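You operate a simulated robot arm through the tools that you are given. There is no shell and no other tool.

You are at the controls of a simulated robot arm. One attempt, no reset.

TASK
Set the sage oil to warm at the heat on its tab.
Fine: in the jar warmer, vented cover shut over it; switch on last. Where these are worked on the way, their far stop is far enough and under half their travel is too little: vented cover.

The check looks at the end state, three seconds after you hand in, the way a careful person would. Anything else that was tipped, shoved, dropped, spilled or broken makes it a failure. A push-on lid holds only when it is set on centred and level and pressed home; a screw cap is set on level and turned clockwise until tight.

THE ROBOT
A 7-joint arm with a fingered hand, fixed in place. Base frame: the origin is at the foot of the arm, x ahead of it, y to its left, z up. Lengths are in cm, angles in degrees, forces in N, time in s.
Its first joint turns from -69.0 to 172.0 degrees. Payload 5 kg.
The tool frame sits at the grasp point between the pads (the TCP): z along the fingers, y along the line on which they close. The tips reach 3.2 cm beyond it. The gripper opens to 16 cm. The gripper's body begins 8.9 cm behind the TCP. The gripper is a hand of 3 fingers: y runs from the thumb to the fingers, the wrist lies at [0, 0, -25.2] in the tool frame, and closing takes about 1.5 s.
Orientation is told as [roll, pitch, yaw] about the base's x, y, z axes, in that order, counted from this pose: with the fingers straight down and closing along the base's y, the tool's x points along the base's -x, its y along +y and its z along -z.

THE INTERFACE
- The arm moves only by the tool arm_command. Its argument "deltas" is a list of rows, each an object of numbers (a shift or turn left out is 0, a gripper value left out holds the last): "ax", "ay", "az": the turn, a rotation vector about the tool's x, y, z in degrees; "tx", "ty", "tz": the shift along the tool's x, y, z in m; "jaw": the opening, from 0 (shut) to 1 (fully open). In form: [{"ax": .., "ay": .., "az": .., "tx": .., "ty": .., "tz": .., "jaw": ..}, ...]. A call has 1 to 20 rows; each row shifts and turns the commanded pose from where the row before left it, along the tool's axes as they then stand. Each row takes 0.2 s and may step no farther than 5 cm and 8.6 degrees from the row before; otherwise, or with a gripper value out of range, the whole call is refused. Where a pose cannot be reached the arm comes as near as it can. A force on the tool above 90 N (or 10 N above the force at the start of the call, whichever is more), or a blocked arm, ends the call early, and 0.2 s more pass. Each finger travels about 10.8 cm/s and halts on what it meets, pressing with about 22 N; the grip force reading is that of the motor and also rises with nothing between the fingers. The clock runs only during rows and for 0.2 s after the last one: add rows that do not move to give the fingers time. It gives the time, the measured TCP pose, the force on the tool (base axes), the opening and the grip force at its end, in the units of the frame above (readings bear some noise), with the torque about the TCP (base axes, N m) and any sound that the robot's microphone picked up.
- Cameras (640 x 400 px; columns grow to the right, rows downward): "scene" is fixed at [4.97, 50.21, 138.83]; the picture's right is [-0.72, -0.70, 0.00], its down [-0.20, 0.21, -0.96] and it looks along [0.67, -0.69, -0.29] (base axes); focal length 375 px, centre (320, 200). "wrist" rides on the gripper at [6.5, -0.4, -11.6] in the tool frame; the picture's right is [0.06, 1.00, 0.00], its down [-0.87, 0.05, -0.49] and it looks along [-0.49, 0.03, 0.87] (tool axes); focal length 261 px, centre (320, 200). There is no depth. A picture from a camera that has moved, and an enlarged one, comes with that camera's place and axes in the base frame and with its lens.
- grab_frame(camera): a new picture of that camera. The clock stands still meanwhile.
- lift_body(by): slides the trunk up (or, below 0, down) by that many cm; the arm rides with it, the base frame stays. It gives what a move gives, with no picture.
- set_grasp(shape): the hand has 3 fingers and takes this shape, open, in about a second: jaw (thumb against the fingers, like two jaws); tri (thumb and two fingers); tip (a fingertip pinch); poke (one finger out to press); point (the index stretched); flat (the hand flat); cup (the hand cupped); fist (a fist). The gripper value then closes the fingers along that shape, each until it touches; the sizes above hold for jaw. It gives what a move gives, with no picture.
- inspect(camera, box): a new picture of the part [left, top, right, bottom] of that camera's present view, enlarged. The clock stands still meanwhile.
- sign_off(): hands the job in; it is judged then, once.

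Places have to be worked out from the pictures, the camera data and where the tool is seen. Open the gripper and draw the arm clear of the work before you hand the job in, unless the task says otherwise.

The tools are called after "Emit:" by a JSON object that holds its "op" and its "data". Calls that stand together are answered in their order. arm_command: Moves the arm, as the interface text tells. Its arguments: {"type":"object","properties":{"deltas":{"type":"array","items":{"type":"object","properties":{"ax":{"type":"number"},"ay":{"type":"number"},"az":{"type":"number"},"tx":{"type":"number"},"ty":{"type":"number"},"tz":{"type":"number"},"jaw":{"type":"number"}}}}},"required":["deltas"]} The other tools are called the same way: lift_body (by) slides the trunk up or down; set_grasp (shape) gives the hand a shape; grab_frame (camera) takes a picture; inspect (camera, box) takes an enlarged picture of a part of a camera's view; sign_off () hands the job in.

At the start:

```text
t: 0.0
eef_pos: [59.94, -53.07, 113.63]
tcp_rot: [-0.1, 0.0, 0.0]
wrist_force: [0.0, -0.2, 0.2]
wrist_torque: [0.01, 0.0, 0.0]
gripper_width: 15.98
gripper_force: 0.0
shape: jaw
trunk travel left (down, up): [-70.0, 24.0]
```

scene: 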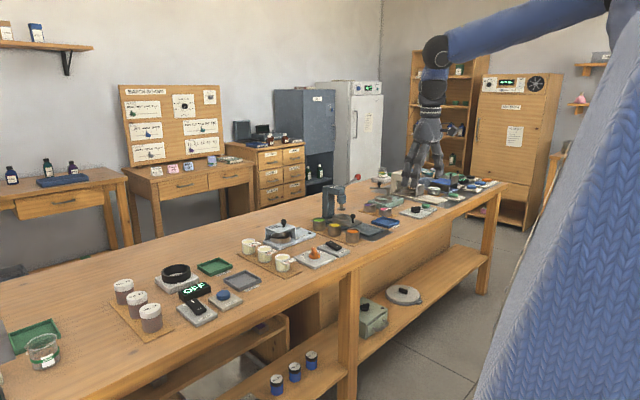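
wrist: 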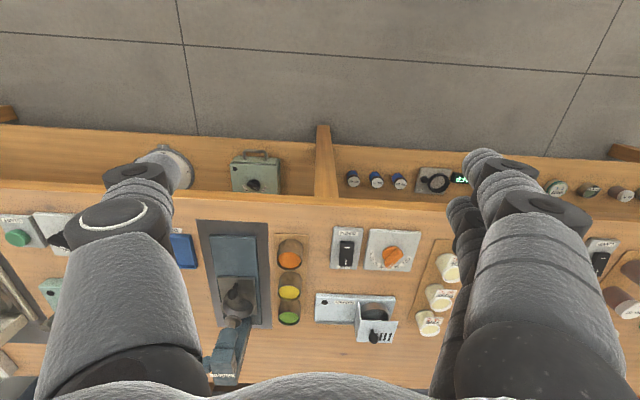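

The scene shows a long workbench with many small devices. I'll enlarge several parts of the scene to identify the sage oil, the jar warmer and its controls.

Emit:
{"op": "inspect", "data": {"camera": "scene", "box": [90, 230, 250, 340]}}

Emit:
{"op": "inspect", "data": {"camera": "scene", "box": [220, 180, 380, 290]}}

Emit:
{"op": "inspect", "data": {"camera": "scene", "box": [350, 150, 510, 250]}}

Emit:
{"op": "inspect", "data": {"camera": "scene", "box": [110, 75, 240, 175]}}

Emit:
{"op": "inspect", "data": {"camera": "wrist", "box": [300, 140, 640, 360]}}

Emit:
{"op": "inspect", "data": {"camera": "wrist", "box": [180, 200, 480, 390]}}

```text
3.64 times, centred on (170, 285) of scene
camera zoom: at [4.97, 50.21, 138.83], right [-0.72, -0.7, 0.0], down [-0.2, 0.21, -0.96], along [0.67, -0.69, -0.29], focal length 1363 px, centre (866, -109)
```

zoom: 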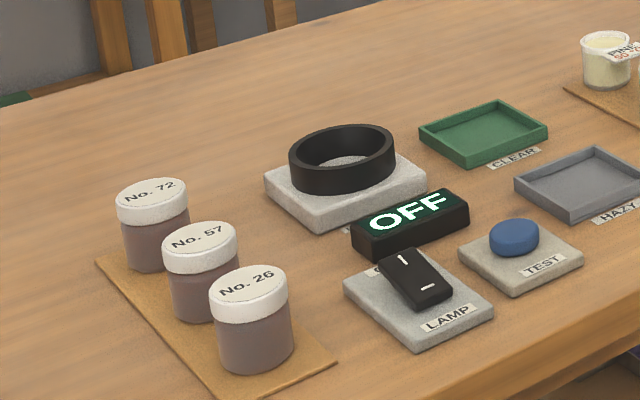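

```text
3.64 times, centred on (300, 235) of scene
camera zoom: at [4.97, 50.21, 138.83], right [-0.72, -0.7, 0.0], down [-0.2, 0.21, -0.96], along [0.67, -0.69, -0.29], focal length 1363 px, centre (393, 73)
```

zoom: 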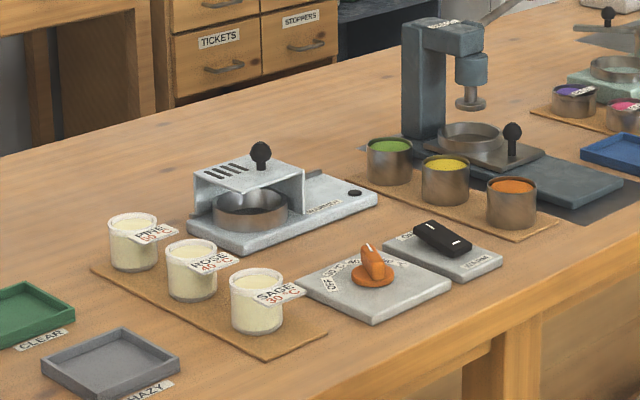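

```text
4.00 times, centred on (430, 200) of scene
camera zoom: at [4.97, 50.21, 138.83], right [-0.72, -0.7, 0.0], down [-0.2, 0.21, -0.96], along [0.67, -0.69, -0.29], focal length 1499 px, centre (-120, 200)
```

zoom: 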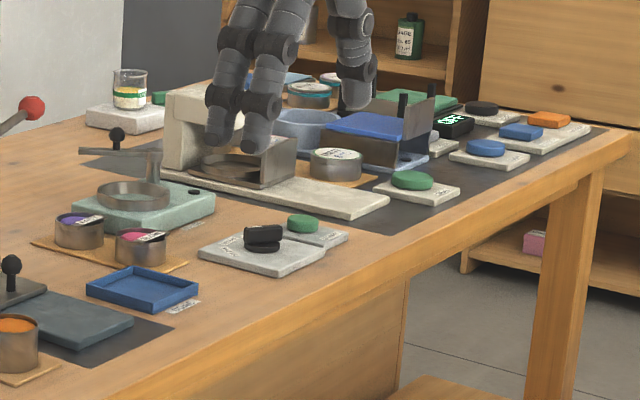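

```text
4.00 times, centred on (175, 125) of scene
camera zoom: at [4.97, 50.21, 138.83], right [-0.72, -0.7, 0.0], down [-0.2, 0.21, -0.96], along [0.67, -0.69, -0.29], focal length 1499 px, centre (900, 500)
```

zoom: 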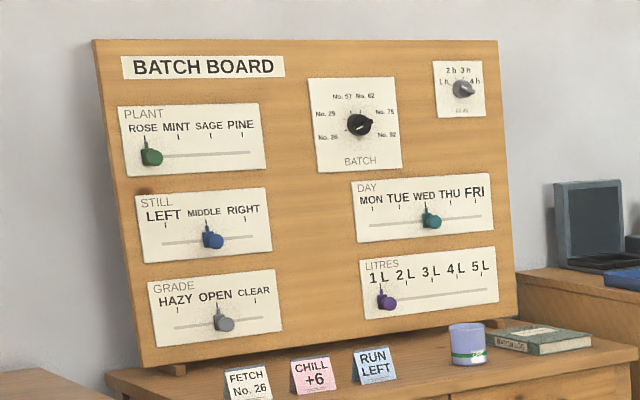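

```text
1.82 times, centred on (470, 250) of wrist
camera zoom: at [53.38, -53.42, 125.29], right [-0.06, 1.0, 0.0], down [0.87, 0.05, 0.49], along [0.49, 0.03, -0.87], focal length 474 px, centre (47, 109)
```

zoom: 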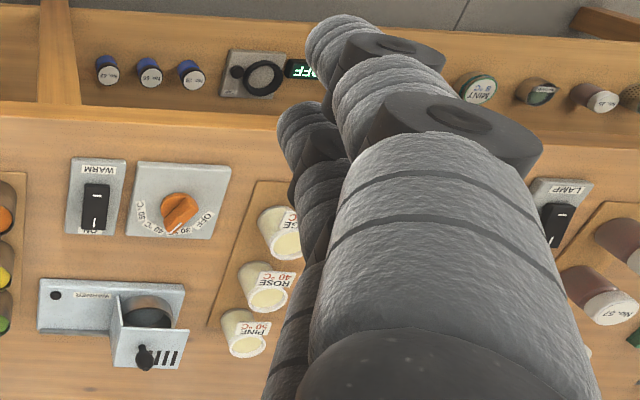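

```text
2.11 times, centred on (330, 295) of wrist
camera zoom: at [53.38, -53.42, 125.29], right [-0.06, 1.0, 0.0], down [0.87, 0.05, 0.49], along [0.49, 0.03, -0.87], focal length 549 px, centre (299, 0)
```

zoom: 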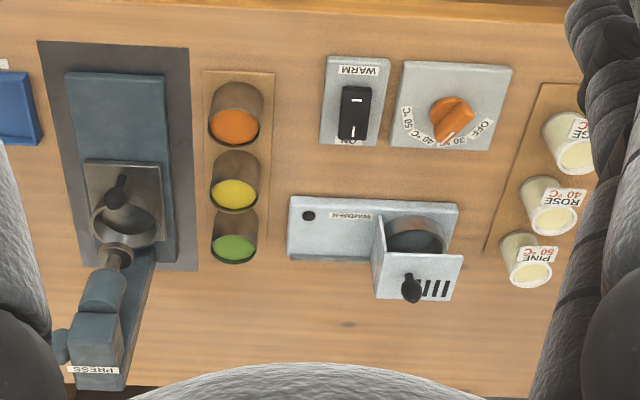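

I'll zoom closer on the jars, the warmer, the dial and the switch before planning.

Emit:
{"op": "inspect", "data": {"camera": "scene", "box": [240, 230, 310, 275]}}

Emit:
{"op": "inspect", "data": {"camera": "scene", "box": [260, 210, 330, 255]}}

Emit:
{"op": "inspect", "data": {"camera": "scene", "box": [295, 230, 365, 275]}}

Emit:
{"op": "inspect", "data": {"camera": "wrist", "box": [310, 280, 410, 350]}}

Emit:
{"op": "inspect", "data": {"camera": "wrist", "box": [320, 215, 440, 285]}}

```text
8.89 times, centred on (275, 252) of scene
camera zoom: at [4.97, 50.21, 138.83], right [-0.72, -0.7, 0.0], down [-0.2, 0.21, -0.96], along [0.67, -0.69, -0.29], focal length 3331 px, centre (720, -267)
```

zoom: 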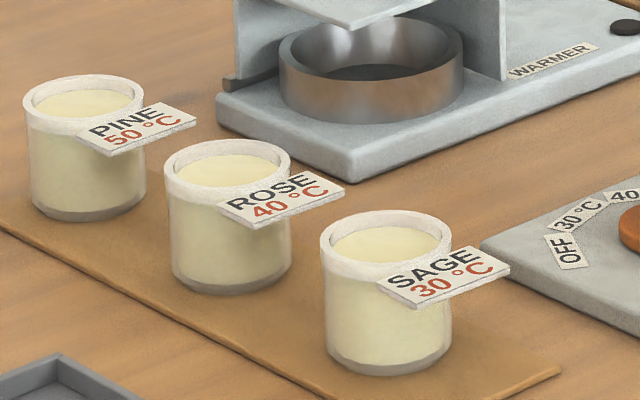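

```text
8.89 times, centred on (295, 232) of scene
camera zoom: at [4.97, 50.21, 138.83], right [-0.72, -0.7, 0.0], down [-0.2, 0.21, -0.96], along [0.67, -0.69, -0.29], focal length 3331 px, centre (542, -89)
```

zoom: 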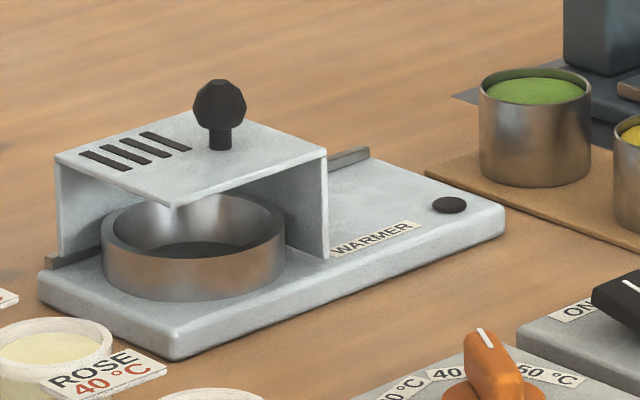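

```text
8.89 times, centred on (330, 252) of scene
camera zoom: at [4.97, 50.21, 138.83], right [-0.72, -0.7, 0.0], down [-0.2, 0.21, -0.96], along [0.67, -0.69, -0.29], focal length 3331 px, centre (231, -267)
```

zoom: 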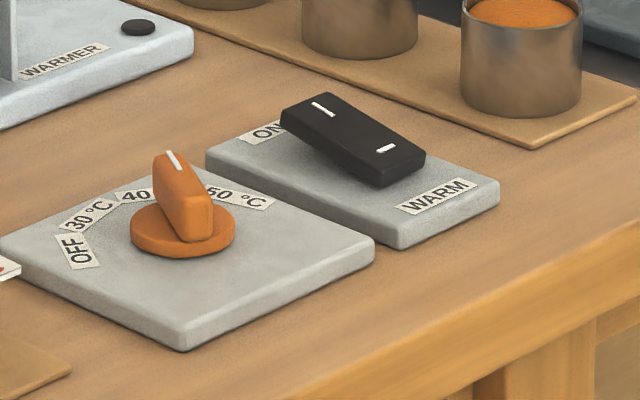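

```text
5.71 times, centred on (360, 315) of wrist
camera zoom: at [53.38, -53.42, 125.29], right [-0.06, 1.0, 0.0], down [0.87, 0.05, 0.49], along [0.49, 0.03, -0.87], focal length 1489 px, centre (91, -457)
```

zoom: 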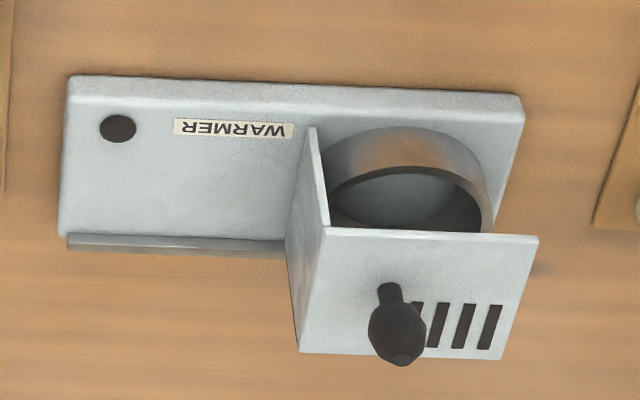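

```text
5.33 times, centred on (380, 250) of wrist
camera zoom: at [53.38, -53.42, 125.29], right [-0.06, 1.0, 0.0], down [0.87, 0.05, 0.49], along [0.49, 0.03, -0.87], focal length 1390 px, centre (0, -67)
```

zoom: 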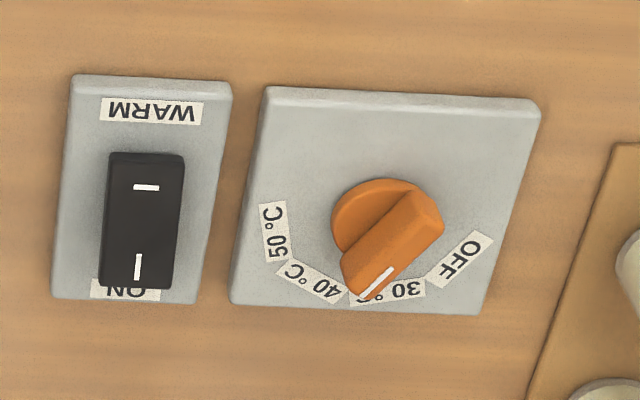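

The sage tab reads 30 °C. The dial's pointer sits near 40 °C, the WARM rocker is raised at its ON end (off), and the hood is over the well on a rail running along y. I estimate table z≈80, the sage jar at about (93,-23) and the well at about (106,-37). Next I'll move the hand ahead at a safe height to test the reach and get a closer look.

Emit:
{"op": "arm_command", "data": {"deltas": [{"tx": -0.04, "ty": 0.03}, {"tx": -0.04, "ty": 0.03}, {"tx": -0.04, "ty": 0.03}, {"tx": -0.04, "ty": 0.03}, {"tx": -0.04, "ty": 0.02}, {}]}}

```text
t: 1.4
eef_pos: [79.84, -38.91, 113.88]
tcp_rot: [0.1, 0.1, 0.0]
wrist_force: [-0.5, 0.0, -0.1]
wrist_torque: [0.04, -0.03, -0.02]
gripper_width: 15.99
gripper_force: 0.1
shape: jaw
trunk travel left (down, up): [-70.0, 24.0]
```

The move tracked well. I'll look from here with both cameras.

Emit:
{"op": "grab_frame", "data": {"camera": "wrist"}}

Emit:
{"op": "grab_frame", "data": {"camera": "scene"}}

```text
taken
camera wrist: at [73.3, -39.29, 125.45], right [-0.06, 1.0, 0.0], down [0.87, 0.05, 0.49], along [0.49, 0.03, -0.87], focal length 261 px, centre (320, 200)
```

wrist: 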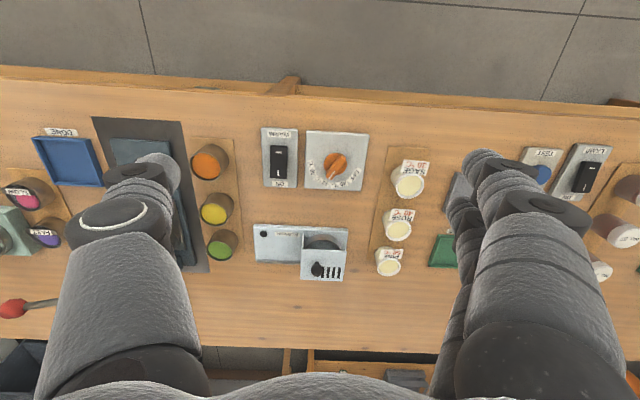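

```text
taken
```

scene: 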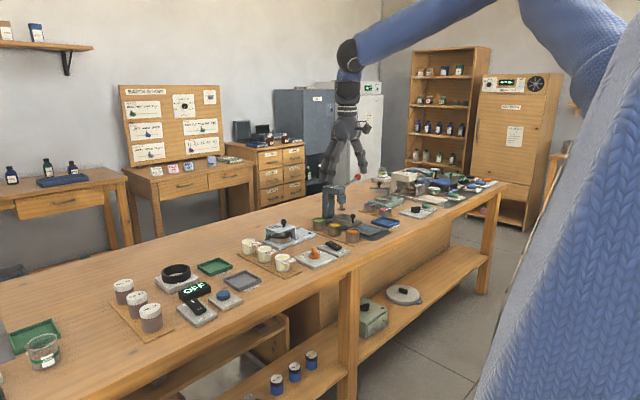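

I'll enlarge the warmer, dial/switch and jars from this new viewpoint to triangulate positions.

Emit:
{"op": "inspect", "data": {"camera": "wrist", "box": [240, 115, 380, 200]}}

Emit:
{"op": "inspect", "data": {"camera": "wrist", "box": [240, 210, 380, 295]}}

Emit:
{"op": "inspect", "data": {"camera": "wrist", "box": [350, 150, 490, 285]}}

```text
4.57 times, centred on (310, 158) of wrist
camera zoom: at [73.3, -39.29, 125.45], right [-0.06, 1.0, 0.0], down [0.87, 0.05, 0.49], along [0.49, 0.03, -0.87], focal length 1192 px, centre (366, 394)
```

zoom: 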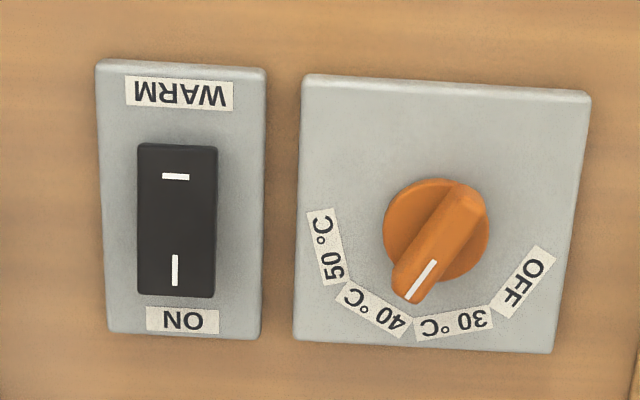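

```text
4.57 times, centred on (310, 252) of wrist
camera zoom: at [73.3, -39.29, 125.45], right [-0.06, 1.0, 0.0], down [0.87, 0.05, 0.49], along [0.49, 0.03, -0.87], focal length 1192 px, centre (366, -40)
```

zoom: 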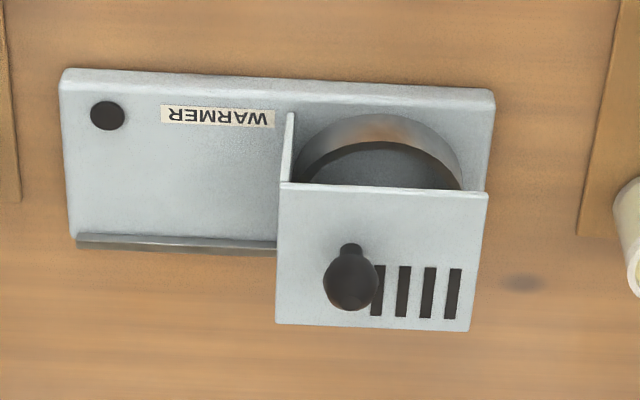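

```text
2.96 times, centred on (420, 218) of wrist
camera zoom: at [73.3, -39.29, 125.45], right [-0.06, 1.0, 0.0], down [0.87, 0.05, 0.49], along [0.49, 0.03, -0.87], focal length 772 px, centre (24, 148)
```

zoom: 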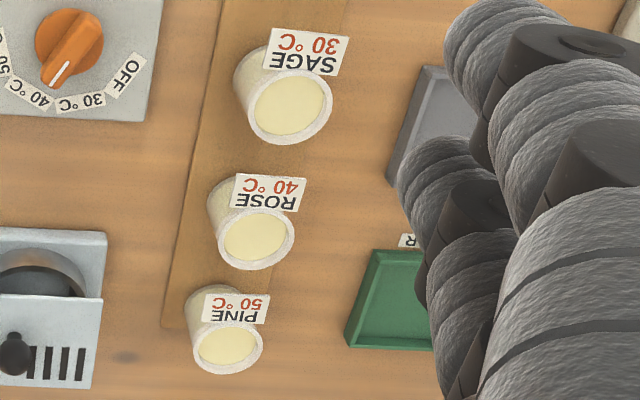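

From the views, the warmer plate spans x≈105–115 and y≈-51 to -31.4, with its top at z≈81. The well is near (110,-37), which is beyond tool-down reach. I'll tilt the fingers forward (about base -y) at this safe height and then extend to test the reach.

Emit:
{"op": "arm_command", "data": {"deltas": [{"ay": -8}, {"ay": -8}, {"ay": -8}, {"ay": -8}, {"ay": -8}, {}]}}

```text
t: 2.8
eef_pos: [79.9, -39.02, 113.81]
tcp_rot: [0.1, -40.2, -0.1]
wrist_force: [1.0, 0.0, -0.4]
wrist_torque: [0.03, 0.0, -0.01]
gripper_width: 15.99
gripper_force: 0.1
shape: jaw
trunk travel left (down, up): [-70.0, 24.0]
```

Tilt of -40° was reached. Now I extend 20 cm in +x at constant height to check reach.

Emit:
{"op": "arm_command", "data": {"deltas": [{"tx": -0.03064, "tz": 0.02572}, {"tx": -0.03064, "tz": 0.02572}, {"tx": -0.03064, "tz": 0.02572}, {"tx": -0.03064, "tz": 0.02572}, {"tx": -0.03064, "tz": 0.02572}, {}]}}

Emit:
{"op": "grab_frame", "data": {"camera": "wrist"}}

Emit:
{"op": "grab_frame", "data": {"camera": "scene"}}

```text
t: 4.2
eef_pos: [99.86, -39.18, 113.99]
tcp_rot: [0.0, -39.9, 0.0]
wrist_force: [0.0, -0.6, 0.8]
wrist_torque: [-0.02, -0.01, 0.03]
gripper_width: 15.98
gripper_force: 0.1
shape: jaw
trunk travel left (down, up): [-70.0, 24.0]
```

```text
taken
camera wrist: at [87.49, -39.58, 118.5], right [-0.05, 1.0, -0.04], down [0.35, 0.05, 0.94], along [0.94, 0.03, -0.35], focal length 261 px, centre (320, 200)
```

wrist: 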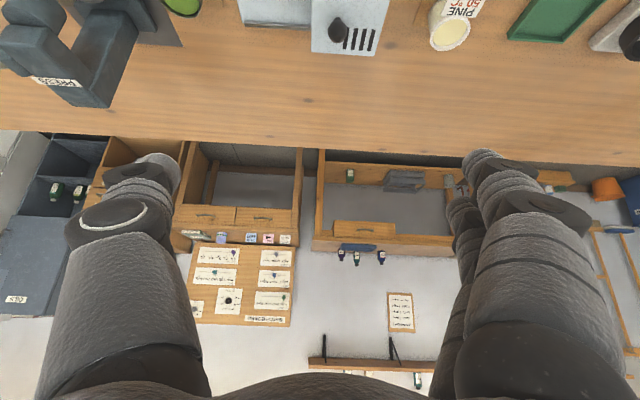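

```text
taken
```

scene: 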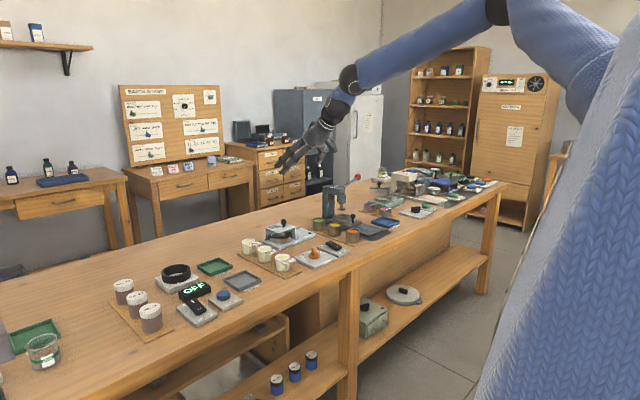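

The arm reaches x=100 easily at this tilt. I'll lower the trunk by 15 cm (TCP to z≈99, clear of everything) to bring the shoulder nearer to the work level.

Emit:
{"op": "lift_body", "data": {"by": -15}}

Emit:
{"op": "grab_frame", "data": {"camera": "scene"}}

Emit:
{"op": "grab_frame", "data": {"camera": "wrist"}}

```text
t: 6.0
eef_pos: [99.93, -39.04, 98.79]
tcp_rot: [0.0, -40.0, 0.0]
wrist_force: [-0.4, 0.1, -0.1]
wrist_torque: [-0.04, 0.03, 0.02]
gripper_width: 16.0
gripper_force: 0.1
shape: jaw
trunk travel left (down, up): [-55.0, 39.0]
```

```text
taken
```

scene: 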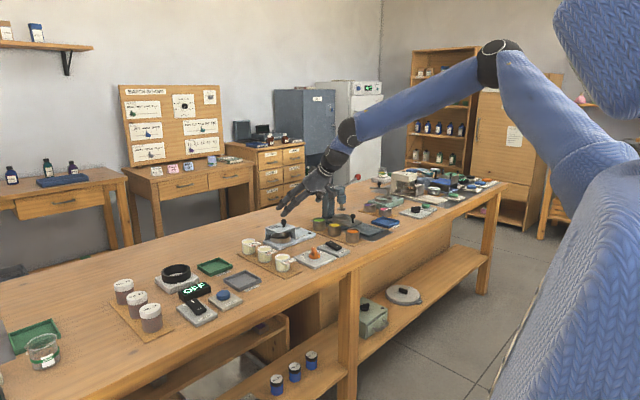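

```text
taken
camera wrist: at [87.54, -39.52, 103.45], right [-0.05, 1.0, -0.04], down [0.35, 0.05, 0.94], along [0.94, 0.03, -0.35], focal length 261 px, centre (320, 200)
```

wrist: 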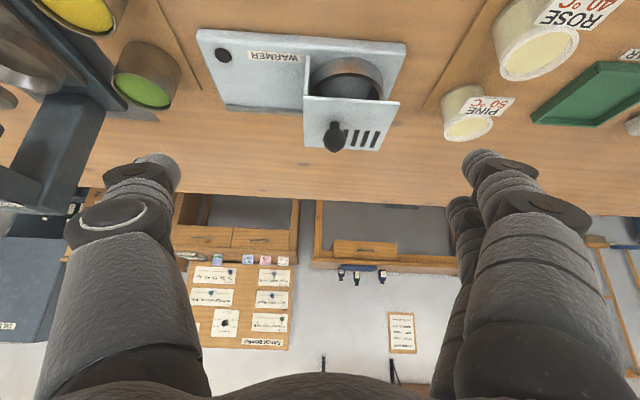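

The view matches: the knob centre triangulates to about (109.3,-37.8,89) and the hood top to z≈87. I'll narrow the hand to about 6 cm, centre it on the knob in y and move out over it at z≈98.8 before descending.

Emit:
{"op": "arm_command", "data": {"deltas": [{"jaw": 0.4, "ty": 0.0115}, {"tx": -0.0192, "tz": 0.0161}, {"tx": -0.0192, "tz": 0.0161}, {"tx": -0.0192, "tz": 0.0161}, {}, {}]}}

Emit:
{"op": "grab_frame", "data": {"camera": "wrist"}}

Emit:
{"op": "inspect", "data": {"camera": "scene", "box": [220, 150, 380, 260]}}

```text
t: 7.3
eef_pos: [107.72, -38.0, 98.6]
tcp_rot: [-0.1, -40.0, 0.0]
wrist_force: [0.5, -0.2, -0.4]
wrist_torque: [0.05, -0.01, -0.04]
gripper_width: 6.45
gripper_force: 0.1
shape: jaw
trunk travel left (down, up): [-55.0, 39.0]
```

```text
taken
camera wrist: at [95.2, -38.37, 103.34], right [-0.05, 1.0, -0.04], down [0.35, 0.05, 0.93], along [0.94, 0.03, -0.35], focal length 261 px, centre (320, 200)
```

wrist: 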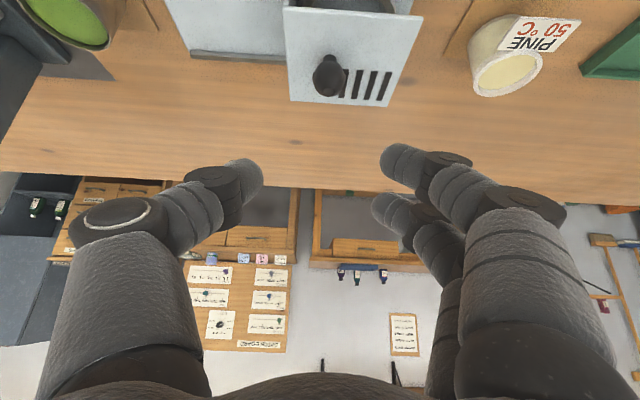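

```text
3.64 times, centred on (300, 205) of scene
camera zoom: at [4.97, 50.21, 138.83], right [-0.72, -0.7, 0.0], down [-0.2, 0.21, -0.96], along [0.67, -0.69, -0.29], focal length 1363 px, centre (393, 182)
```

zoom: 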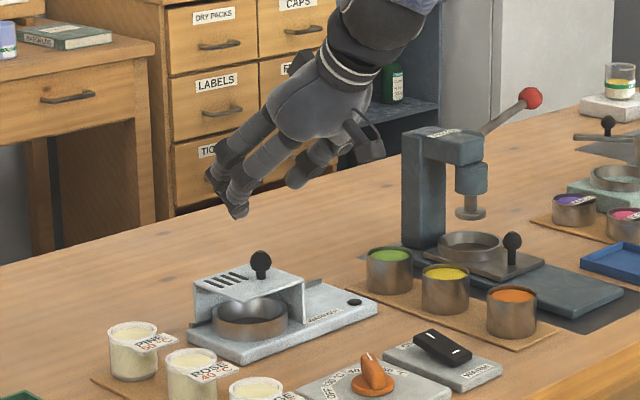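

The fingers straddle the knob in y (knob at about (109.1,-37.8,89)). I'll descend to TCP z≈92.3 so that the tips flank the knob without touching the panel.

Emit:
{"op": "arm_command", "data": {"deltas": [{"tx": 0.0152, "tz": 0.0153}, {"tx": 0.0152, "tz": 0.0153}, {"tx": 0.0128, "tz": 0.0153}, {}]}}

Emit:
{"op": "grab_frame", "data": {"camera": "wrist"}}

Emit:
{"op": "inspect", "data": {"camera": "scene", "box": [240, 170, 340, 260]}}

```text
t: 8.3
eef_pos: [107.17, -38.05, 92.43]
tcp_rot: [0.0, -40.1, 0.0]
wrist_force: [0.0, -0.1, -0.3]
wrist_torque: [-0.01, -0.01, -0.01]
gripper_width: 6.47
gripper_force: 0.0
shape: jaw
trunk travel left (down, up): [-55.0, 39.0]
```

```text
taken
camera wrist: at [94.7, -38.39, 97.17], right [-0.05, 1.0, -0.04], down [0.35, 0.05, 0.94], along [0.94, 0.03, -0.35], focal length 261 px, centre (320, 200)
```

wrist: 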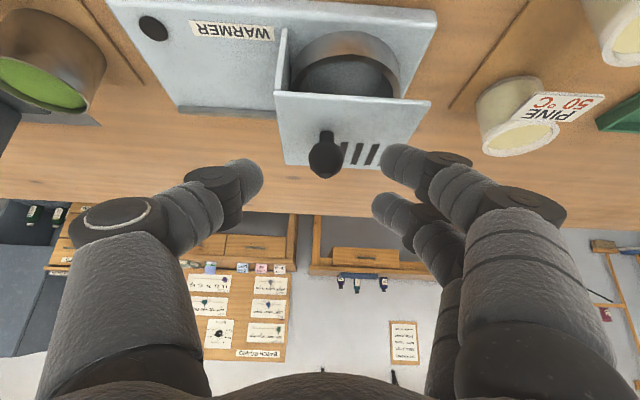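

```text
4.44 times, centred on (290, 215) of scene
camera zoom: at [4.97, 50.21, 138.83], right [-0.72, -0.7, 0.0], down [-0.2, 0.21, -0.96], along [0.67, -0.69, -0.29], focal length 1665 px, centre (453, 133)
```

zoom: 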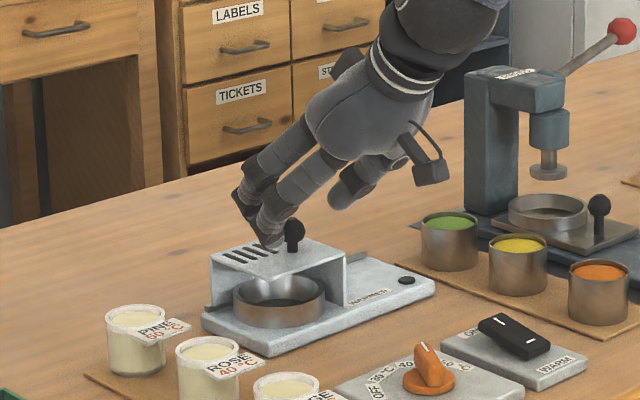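

The tip bottoms are at z≈88.5 and flank the knob. I'll lower 0.6 cm, narrow the jaw a little, and then push about 5 cm toward -y to see if the hood slides.

Emit:
{"op": "arm_command", "data": {"deltas": [{"tx": 0.0039, "tz": 0.0046}, {"jaw": 0.25}, {}, {}, {"ty": -0.01}, {"ty": -0.01}, {"ty": -0.01}, {"ty": -0.01}, {"ty": -0.01}, {}]}}

Emit:
{"op": "grab_frame", "data": {"camera": "wrist"}}

Emit:
{"op": "inspect", "data": {"camera": "scene", "box": [240, 170, 340, 260]}}

```text
t: 10.6
eef_pos: [107.16, -42.95, 91.98]
tcp_rot: [-0.1, -40.0, 0.0]
wrist_force: [0.5, 0.1, -0.3]
wrist_torque: [-0.01, 0.0, 0.01]
gripper_width: 4.04
gripper_force: 0.0
shape: jaw
trunk travel left (down, up): [-55.0, 39.0]
```

```text
taken
camera wrist: at [94.76, -43.37, 96.52], right [-0.05, 1.0, -0.04], down [0.35, 0.05, 0.94], along [0.94, 0.03, -0.35], focal length 261 px, centre (320, 200)
```

wrist: 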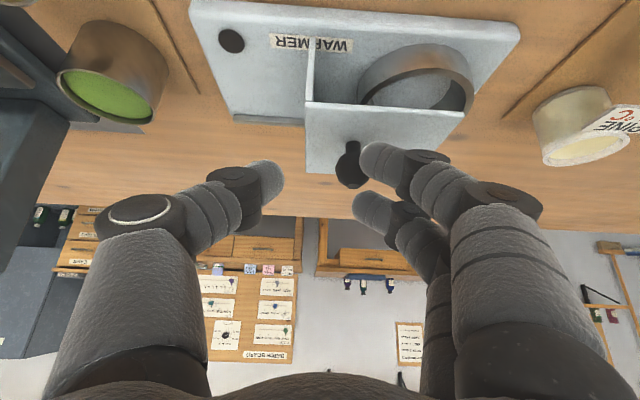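

```text
4.44 times, centred on (290, 215) of scene
camera zoom: at [4.97, 50.21, 138.83], right [-0.72, -0.7, 0.0], down [-0.2, 0.21, -0.96], along [0.67, -0.69, -0.29], focal length 1665 px, centre (453, 133)
```

zoom: 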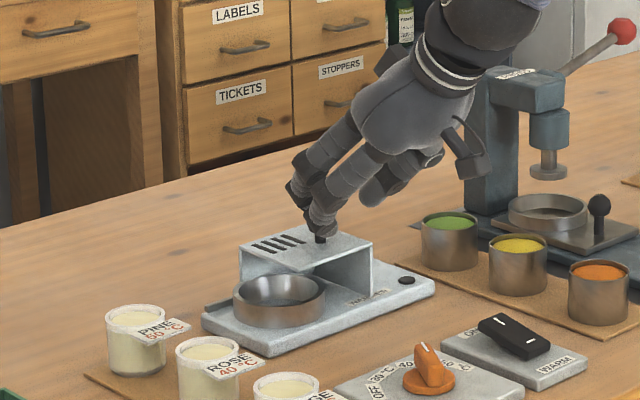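

The hood slides with the knob and has moved about 3.3 cm. I'll continue toward -y another 5 cm in small steps.

Emit:
{"op": "arm_command", "data": {"deltas": [{"ty": -0.01}, {"ty": -0.01}, {"ty": -0.01}, {"ty": -0.01}, {"ty": -0.01}, {}]}}

Emit:
{"op": "grab_frame", "data": {"camera": "wrist"}}

Emit:
{"op": "inspect", "data": {"camera": "scene", "box": [240, 170, 340, 260]}}

```text
t: 11.9
eef_pos: [107.16, -48.2, 91.75]
tcp_rot: [0.1, -40.0, 0.0]
wrist_force: [0.0, 0.3, -0.1]
wrist_torque: [-0.05, 0.01, 0.01]
gripper_width: 4.08
gripper_force: 0.1
shape: jaw
trunk travel left (down, up): [-55.0, 39.0]
```

```text
taken
camera wrist: at [94.72, -48.43, 96.5], right [-0.05, 1.0, -0.04], down [0.35, 0.05, 0.94], along [0.94, 0.03, -0.35], focal length 261 px, centre (320, 200)
```

wrist: 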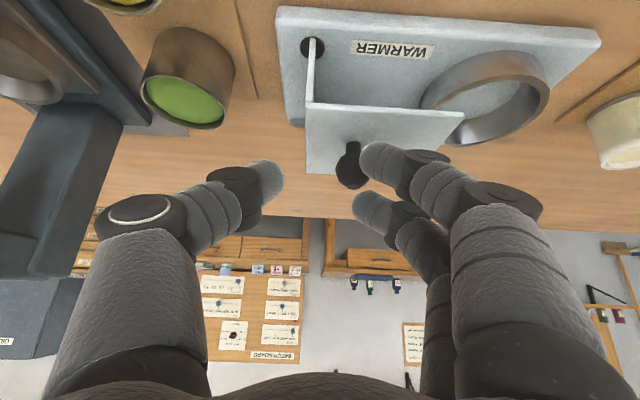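

```text
4.44 times, centred on (290, 215) of scene
camera zoom: at [4.97, 50.21, 138.83], right [-0.72, -0.7, 0.0], down [-0.2, 0.21, -0.96], along [0.67, -0.69, -0.29], focal length 1665 px, centre (453, 133)
```

zoom: 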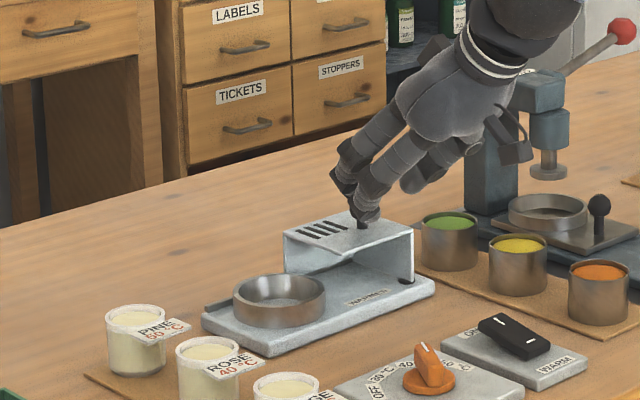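

The hood has travelled about 8.5 cm, and the well is now almost fully exposed. I'll push gently further to its far stop, watching the force.

Emit:
{"op": "arm_command", "data": {"deltas": [{"ty": -0.005}, {"ty": -0.005}, {}]}}

Emit:
{"op": "inspect", "data": {"camera": "wrist", "box": [240, 0, 640, 220]}}

```text
t: 12.8
eef_pos: [107.03, -49.16, 91.92]
tcp_rot: [0.0, -39.9, -0.1]
wrist_force: [0.1, 0.0, 0.1]
wrist_torque: [0.01, 0.01, 0.02]
gripper_width: 4.02
gripper_force: 0.0
shape: jaw
trunk travel left (down, up): [-55.0, 39.0]
```

```text
1.60 times, centred on (440, 110) of wrist
camera zoom: at [94.7, -49.4, 96.5], right [-0.05, 1.0, -0.04], down [0.35, 0.05, 0.94], along [0.94, 0.03, -0.35], focal length 417 px, centre (128, 344)
```

zoom: 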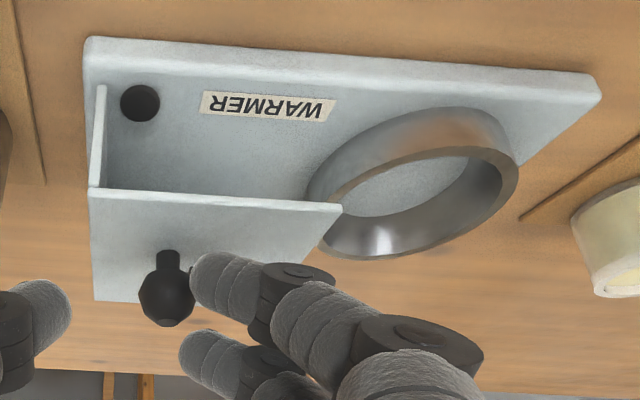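

The hood wall is nearly at the plate's end and there is still no force. I'll give it one more small nudge to find the stop.

Emit:
{"op": "arm_command", "data": {"deltas": [{"ty": -0.004}, {"ty": -0.004}, {}]}}

Emit:
{"op": "inspect", "data": {"camera": "wrist", "box": [240, 0, 640, 220]}}

```text
t: 13.6
eef_pos: [107.1, -49.8, 91.85]
tcp_rot: [0.0, -40.0, 0.0]
wrist_force: [-2.0, 1.4, -0.2]
wrist_torque: [0.06, 0.11, 0.1]
gripper_width: 4.08
gripper_force: 0.1
shape: jaw
trunk travel left (down, up): [-55.0, 39.0]
```

```text
1.60 times, centred on (440, 110) of wrist
camera zoom: at [94.68, -50.16, 96.55], right [-0.05, 1.0, -0.04], down [0.35, 0.05, 0.94], along [0.94, 0.03, -0.35], focal length 417 px, centre (128, 344)
```

zoom: 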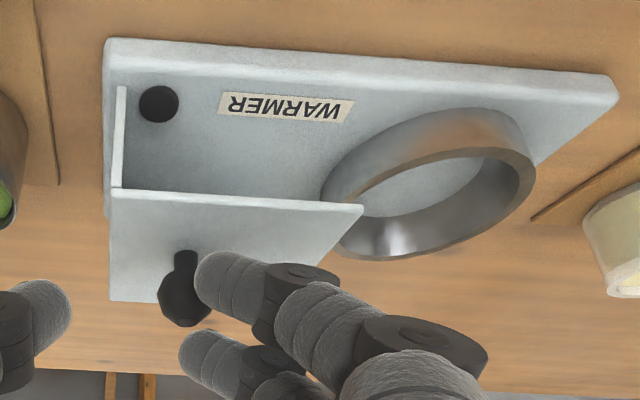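

Force builds slightly (about 2 N), so the hood is at its far stop. I'll back off +y and rise straight up away from the knob.

Emit:
{"op": "arm_command", "data": {"deltas": [{"ty": 0.01}, {"tx": -0.0193, "tz": -0.023}, {"tx": -0.0193, "tz": -0.023}, {"tx": -0.0193, "tz": -0.023}, {"ty": 0.04}, {"ty": 0.04}, {"ty": 0.03}, {}]}}

Emit:
{"op": "grab_frame", "data": {"camera": "wrist"}}

Emit:
{"op": "inspect", "data": {"camera": "scene", "box": [240, 210, 340, 275]}}

```text
t: 15.3
eef_pos: [107.24, -37.83, 100.98]
tcp_rot: [0.1, -40.0, 0.0]
wrist_force: [0.6, -1.0, 0.5]
wrist_torque: [-0.02, 0.0, 0.02]
gripper_width: 4.02
gripper_force: 0.1
shape: jaw
trunk travel left (down, up): [-55.0, 39.0]
```

```text
taken
camera wrist: at [94.71, -38.09, 105.63], right [-0.05, 1.0, -0.04], down [0.35, 0.05, 0.94], along [0.94, 0.03, -0.35], focal length 261 px, centre (320, 200)
```

wrist: 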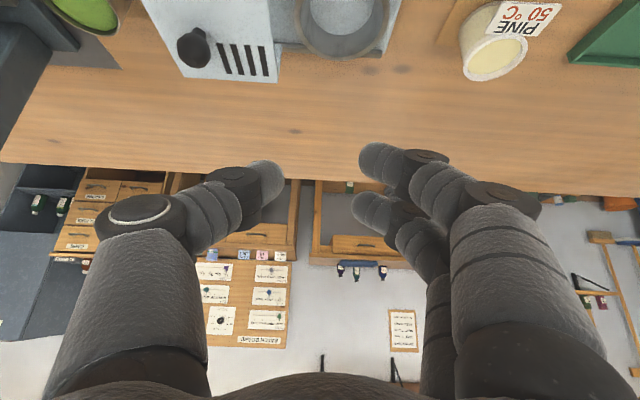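

```text
6.15 times, centred on (290, 242) of scene
camera zoom: at [4.97, 50.21, 138.83], right [-0.72, -0.7, 0.0], down [-0.2, 0.21, -0.96], along [0.67, -0.69, -0.29], focal length 2306 px, centre (505, -62)
```

zoom: 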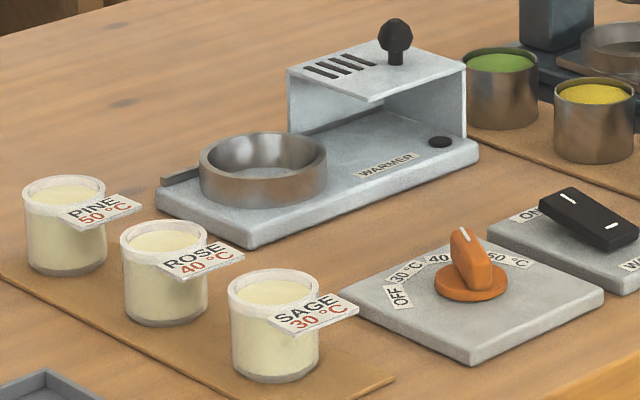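

The hood is fully open and the well is exposed. I'll pull back, return the tool to vertical and open the hand wide for a clear overhead view of the well and the sage jar.

Emit:
{"op": "arm_command", "data": {"deltas": [{"tx": 0.0325, "tz": -0.0273, "ty": 0.015, "jaw": 1.0}, {"tx": 0.0325, "tz": -0.0273, "ty": 0.015}, {"tx": 0.0325, "tz": -0.0273, "ty": 0.015}, {"tx": 0.0325, "tz": -0.0273, "ty": 0.015}, {"ay": 8}, {"ay": 8}, {"ay": 8}, {"ay": 8}, {"ay": 8}, {}]}}

Emit:
{"op": "grab_frame", "data": {"camera": "wrist"}}

```text
t: 17.6
eef_pos: [89.79, -31.91, 100.89]
tcp_rot: [0.3, -0.3, -0.1]
wrist_force: [0.3, 0.5, 0.5]
wrist_torque: [-0.03, -0.02, -0.03]
gripper_width: 15.99
gripper_force: 0.1
shape: jaw
trunk travel left (down, up): [-55.0, 39.0]
```

```text
taken
camera wrist: at [83.2, -32.28, 112.45], right [-0.06, 1.0, 0.0], down [0.87, 0.05, 0.5], along [0.5, 0.03, -0.87], focal length 261 px, centre (320, 200)
```

wrist: 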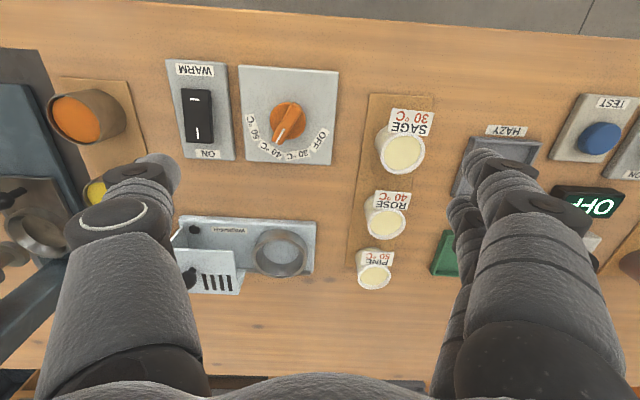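

Emit:
{"op": "inspect", "data": {"camera": "wrist", "box": [170, 200, 330, 300]}}

Emit:
{"op": "inspect", "data": {"camera": "wrist", "box": [350, 95, 450, 160]}}

Emit:
{"op": "inspect", "data": {"camera": "wrist", "box": [230, 60, 350, 170]}}

```text
4.00 times, centred on (250, 250) of wrist
camera zoom: at [83.2, -32.28, 112.45], right [-0.06, 1.0, 0.0], down [0.87, 0.05, 0.5], along [0.5, 0.03, -0.87], focal length 1043 px, centre (600, 0)
```

zoom: 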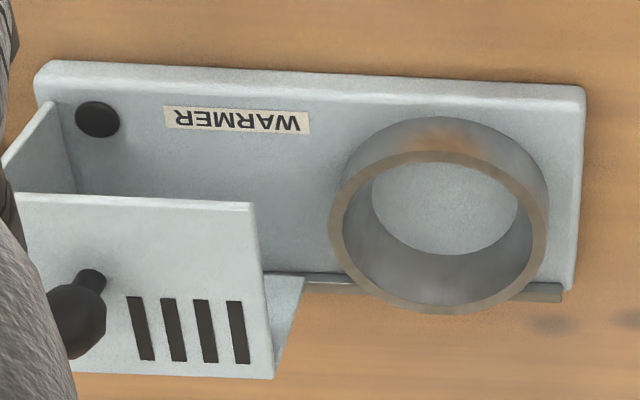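

```text
6.15 times, centred on (400, 128) of wrist
camera zoom: at [83.2, -32.28, 112.45], right [-0.06, 1.0, 0.0], down [0.87, 0.05, 0.5], along [0.5, 0.03, -0.87], focal length 1604 px, centre (-172, 646)
```

zoom: 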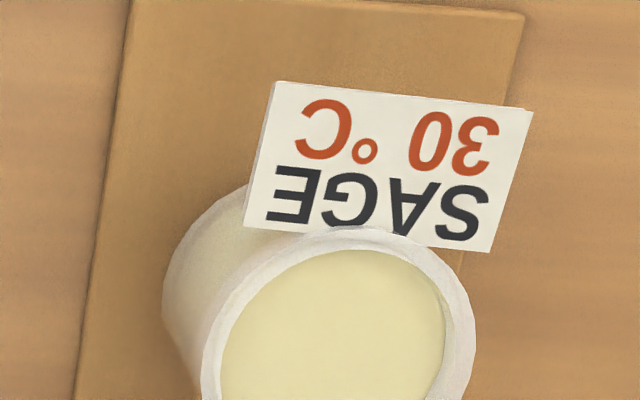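

```text
3.64 times, centred on (290, 115) of wrist
camera zoom: at [83.2, -32.28, 112.45], right [-0.06, 1.0, 0.0], down [0.87, 0.05, 0.5], along [0.5, 0.03, -0.87], focal length 948 px, centre (429, 509)
```

zoom: 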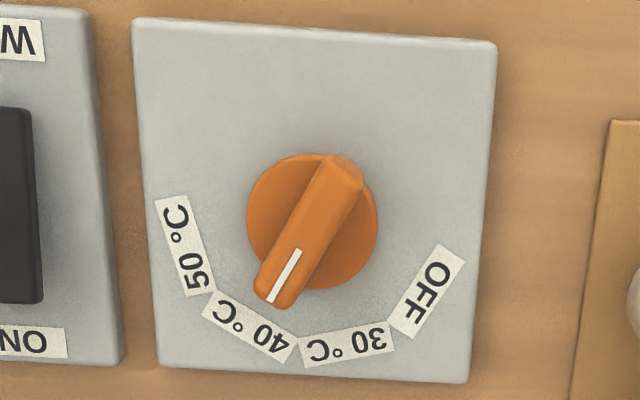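

From this view the cup centre is at about (110.2,-36.6), rim z≈83.4, floor ≈81.6. The jar is about 5 cm across and 4.4 cm tall, with its tab toward -x. To reduce the tilt needed for placing, I'll raise the arm and lower the trunk by the same amount, keeping the hand at the same height.

Emit:
{"op": "arm_command", "data": {"deltas": [{"tz": -0.04}, {"tz": -0.04}, {"tz": -0.04}, {"tz": -0.03}, {}]}}

Emit:
{"op": "lift_body", "data": {"by": -15}}

Emit:
{"op": "inspect", "data": {"camera": "wrist", "box": [340, 85, 500, 285]}}

Emit:
{"op": "grab_frame", "data": {"camera": "scene"}}

```text
t: 18.8
eef_pos: [84.95, -34.26, 112.76]
tcp_rot: [0.3, -0.4, 0.0]
wrist_force: [0.7, -0.3, 0.3]
wrist_torque: [0.05, 0.04, -0.02]
gripper_width: 15.99
gripper_force: 0.1
shape: jaw
out of reach, approached as far as the arm can: row 1, 2, 3, 4
trunk travel left (down, up): [-55.0, 39.0]
```

```text
t: 20.5
eef_pos: [84.8, -34.23, 97.72]
tcp_rot: [0.2, -0.4, 0.0]
wrist_force: [0.4, -0.3, 1.0]
wrist_torque: [0.04, -0.01, 0.0]
gripper_width: 15.98
gripper_force: 0.0
shape: jaw
trunk travel left (down, up): [-40.0, 54.0]
```

```text
2.00 times, centred on (420, 185) of wrist
camera zoom: at [78.25, -34.59, 109.29], right [-0.06, 1.0, 0.0], down [0.87, 0.05, 0.5], along [0.5, 0.03, -0.87], focal length 521 px, centre (120, 230)
```

zoom: 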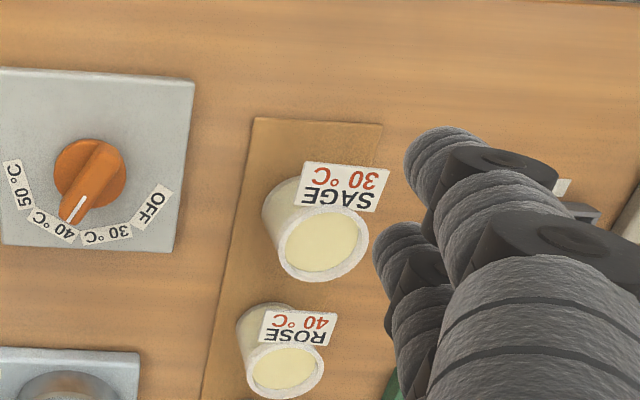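

```text
taken
```

scene: 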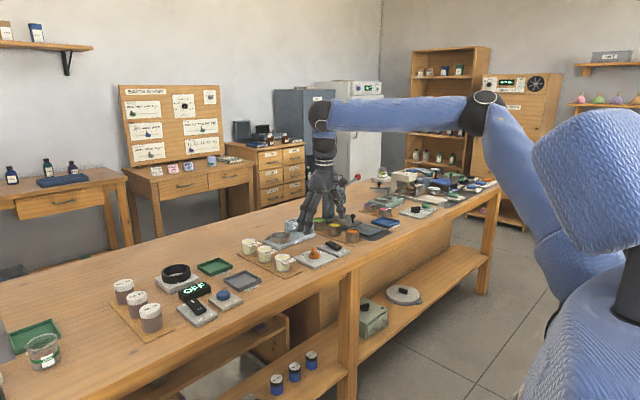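

The tool-down reach shrinks at height, but the trunk is now 30 cm lower. I'll tilt to -30° and extend toward the well at z≈98 in free air to check the reach there.

Emit:
{"op": "arm_command", "data": {"deltas": [{"ay": -7.5}, {"ay": -7.5}, {"ay": -7.5}, {"ay": -7.1}, {}]}}

```text
t: 21.7
eef_pos: [84.87, -34.14, 97.74]
tcp_rot: [0.3, -30.1, -0.2]
wrist_force: [0.6, -0.9, -0.3]
wrist_torque: [-0.02, 0.0, 0.01]
gripper_width: 16.0
gripper_force: 0.1
shape: jaw
trunk travel left (down, up): [-40.0, 54.0]
```

Emit:
{"op": "arm_command", "data": {"deltas": [{"tx": -0.0346, "tz": 0.02, "ty": -0.004}, {"tx": -0.0346, "tz": 0.02, "ty": -0.004}, {"tx": -0.0346, "tz": 0.02, "ty": -0.004}, {"tx": -0.0346, "tz": 0.02, "ty": -0.004}, {"tx": -0.0346, "tz": 0.02, "ty": -0.004}, {"tx": -0.0303, "tz": 0.0175, "ty": -0.003}, {}]}}

Emit:
{"op": "grab_frame", "data": {"camera": "scene"}}

```text
t: 23.3
eef_pos: [108.26, -36.62, 97.95]
tcp_rot: [0.3, -30.0, -0.2]
wrist_force: [-0.2, -0.8, 0.3]
wrist_torque: [-0.02, 0.05, 0.02]
gripper_width: 15.97
gripper_force: 0.1
shape: jaw
trunk travel left (down, up): [-40.0, 54.0]
```

```text
taken
```

scene: 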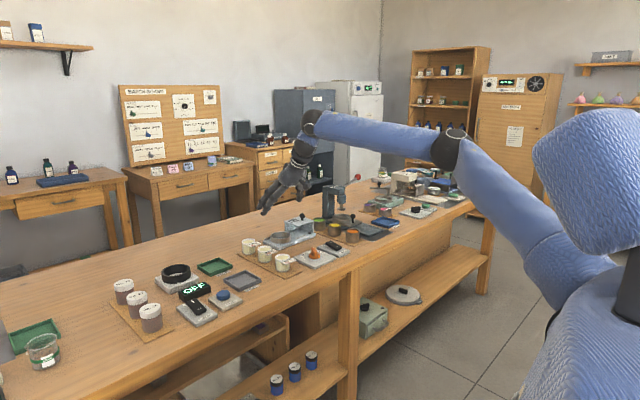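

Tilt -30° reaches the well comfortably. I'll see whether a smaller tilt works here by easing it back in steps in free air.

Emit:
{"op": "arm_command", "data": {"deltas": [{"ay": 5}, {}]}}

Emit:
{"op": "arm_command", "data": {"deltas": [{"ay": 5}, {"tx": -0.009, "tz": 0.003}, {}]}}

```text
t: 23.9
eef_pos: [108.43, -36.6, 97.79]
tcp_rot: [0.3, -30.0, -0.3]
wrist_force: [0.5, 0.0, 0.1]
wrist_torque: [0.01, 0.01, -0.01]
gripper_width: 16.0
gripper_force: 0.0
shape: jaw
out of reach, approached as far as the arm can: row 1
trunk travel left (down, up): [-40.0, 54.0]
```

```text
t: 24.7
eef_pos: [108.46, -36.51, 97.73]
tcp_rot: [0.3, -30.0, -0.1]
wrist_force: [0.5, 0.0, -0.4]
wrist_torque: [-0.03, -0.01, -0.01]
gripper_width: 15.99
gripper_force: 0.0
shape: jaw
out of reach, approached as far as the arm can: row 1, 2
trunk travel left (down, up): [-40.0, 54.0]
```

Tilt -30° is about the limit there, so I'll use -35° for both picking and placing to keep the jar upright. The sage jar's centre triangulates to (92.8,-22.35), with its rim at z≈84.7. I'll move above it at a safe height with the jaw at about 8.5 cm.

Emit:
{"op": "arm_command", "data": {"deltas": [{"tx": 0.0294, "tz": -0.017, "ty": 0.0283, "jaw": 0.55}, {"tx": 0.0294, "tz": -0.017, "ty": 0.0283}, {"tx": 0.0294, "tz": -0.017, "ty": 0.0283}, {"tx": 0.0294, "tz": -0.017, "ty": 0.0283}, {"tx": 0.0294, "tz": -0.017, "ty": 0.0283}, {"ay": -5}, {}]}}

Emit:
{"op": "grab_frame", "data": {"camera": "wrist"}}

Emit:
{"op": "inspect", "data": {"camera": "scene", "box": [230, 170, 350, 280]}}

```text
t: 26.3
eef_pos: [91.33, -22.54, 97.74]
tcp_rot: [0.4, -35.0, -0.2]
wrist_force: [0.1, 0.4, 0.9]
wrist_torque: [0.01, 0.0, 0.02]
gripper_width: 8.85
gripper_force: 0.1
shape: jaw
trunk travel left (down, up): [-40.0, 54.0]
```

```text
taken
camera wrist: at [79.47, -22.93, 103.39], right [-0.05, 1.0, -0.03], down [0.43, 0.05, 0.9], along [0.9, 0.03, -0.43], focal length 261 px, centre (320, 200)
```

wrist: 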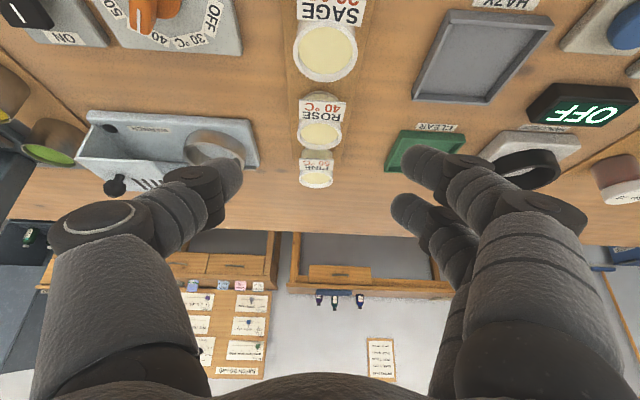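

```text
3.64 times, centred on (290, 225) of scene
camera zoom: at [4.97, 50.21, 138.83], right [-0.72, -0.7, 0.0], down [-0.2, 0.21, -0.96], along [0.67, -0.69, -0.29], focal length 1363 px, centre (429, 109)
```

zoom: 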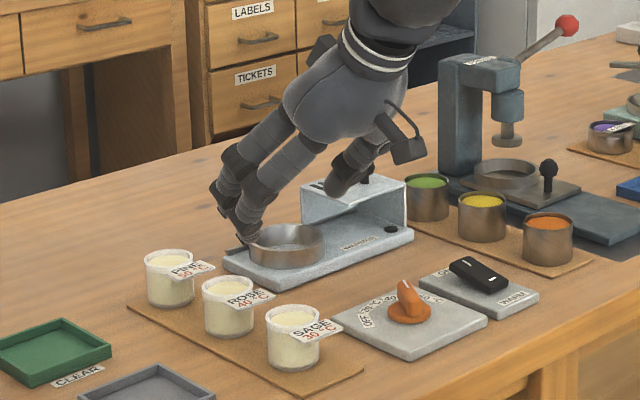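

The jar lies centred between the fingers in y. I'll descend vertically 8 cm first and check clearance.

Emit:
{"op": "arm_command", "data": {"deltas": [{"tx": 0.01147, "tz": 0.01638, "ty": 0.0013}, {"tx": 0.01147, "tz": 0.01638}, {"tx": 0.01147, "tz": 0.01638}, {"tx": 0.01147, "tz": 0.01638}, {}]}}

Emit:
{"op": "grab_frame", "data": {"camera": "wrist"}}

Emit:
{"op": "inspect", "data": {"camera": "scene", "box": [230, 190, 330, 280]}}

```text
t: 27.5
eef_pos: [91.45, -22.12, 89.79]
tcp_rot: [0.3, -35.0, -0.2]
wrist_force: [0.3, -0.3, -0.3]
wrist_torque: [0.02, -0.01, -0.01]
gripper_width: 8.85
gripper_force: 0.1
shape: jaw
trunk travel left (down, up): [-40.0, 54.0]
```

```text
taken
camera wrist: at [79.48, -22.54, 95.52], right [-0.05, 1.0, -0.03], down [0.43, 0.05, 0.9], along [0.9, 0.03, -0.43], focal length 261 px, centre (320, 200)
```

wrist: 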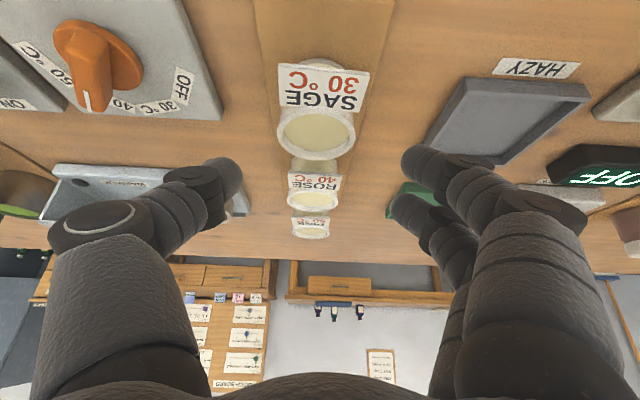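

```text
4.44 times, centred on (280, 235) of scene
camera zoom: at [4.97, 50.21, 138.83], right [-0.72, -0.7, 0.0], down [-0.2, 0.21, -0.96], along [0.67, -0.69, -0.29], focal length 1665 px, centre (498, 44)
```

zoom: 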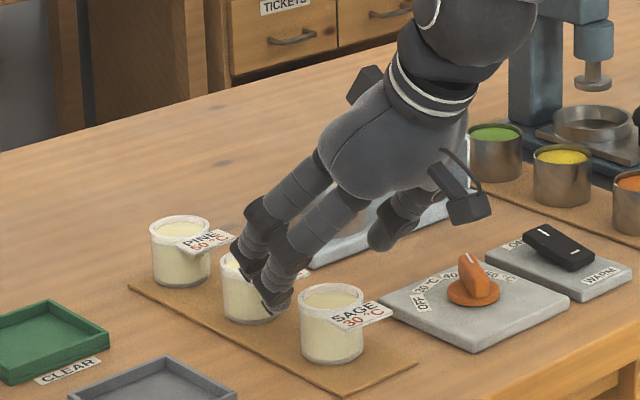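

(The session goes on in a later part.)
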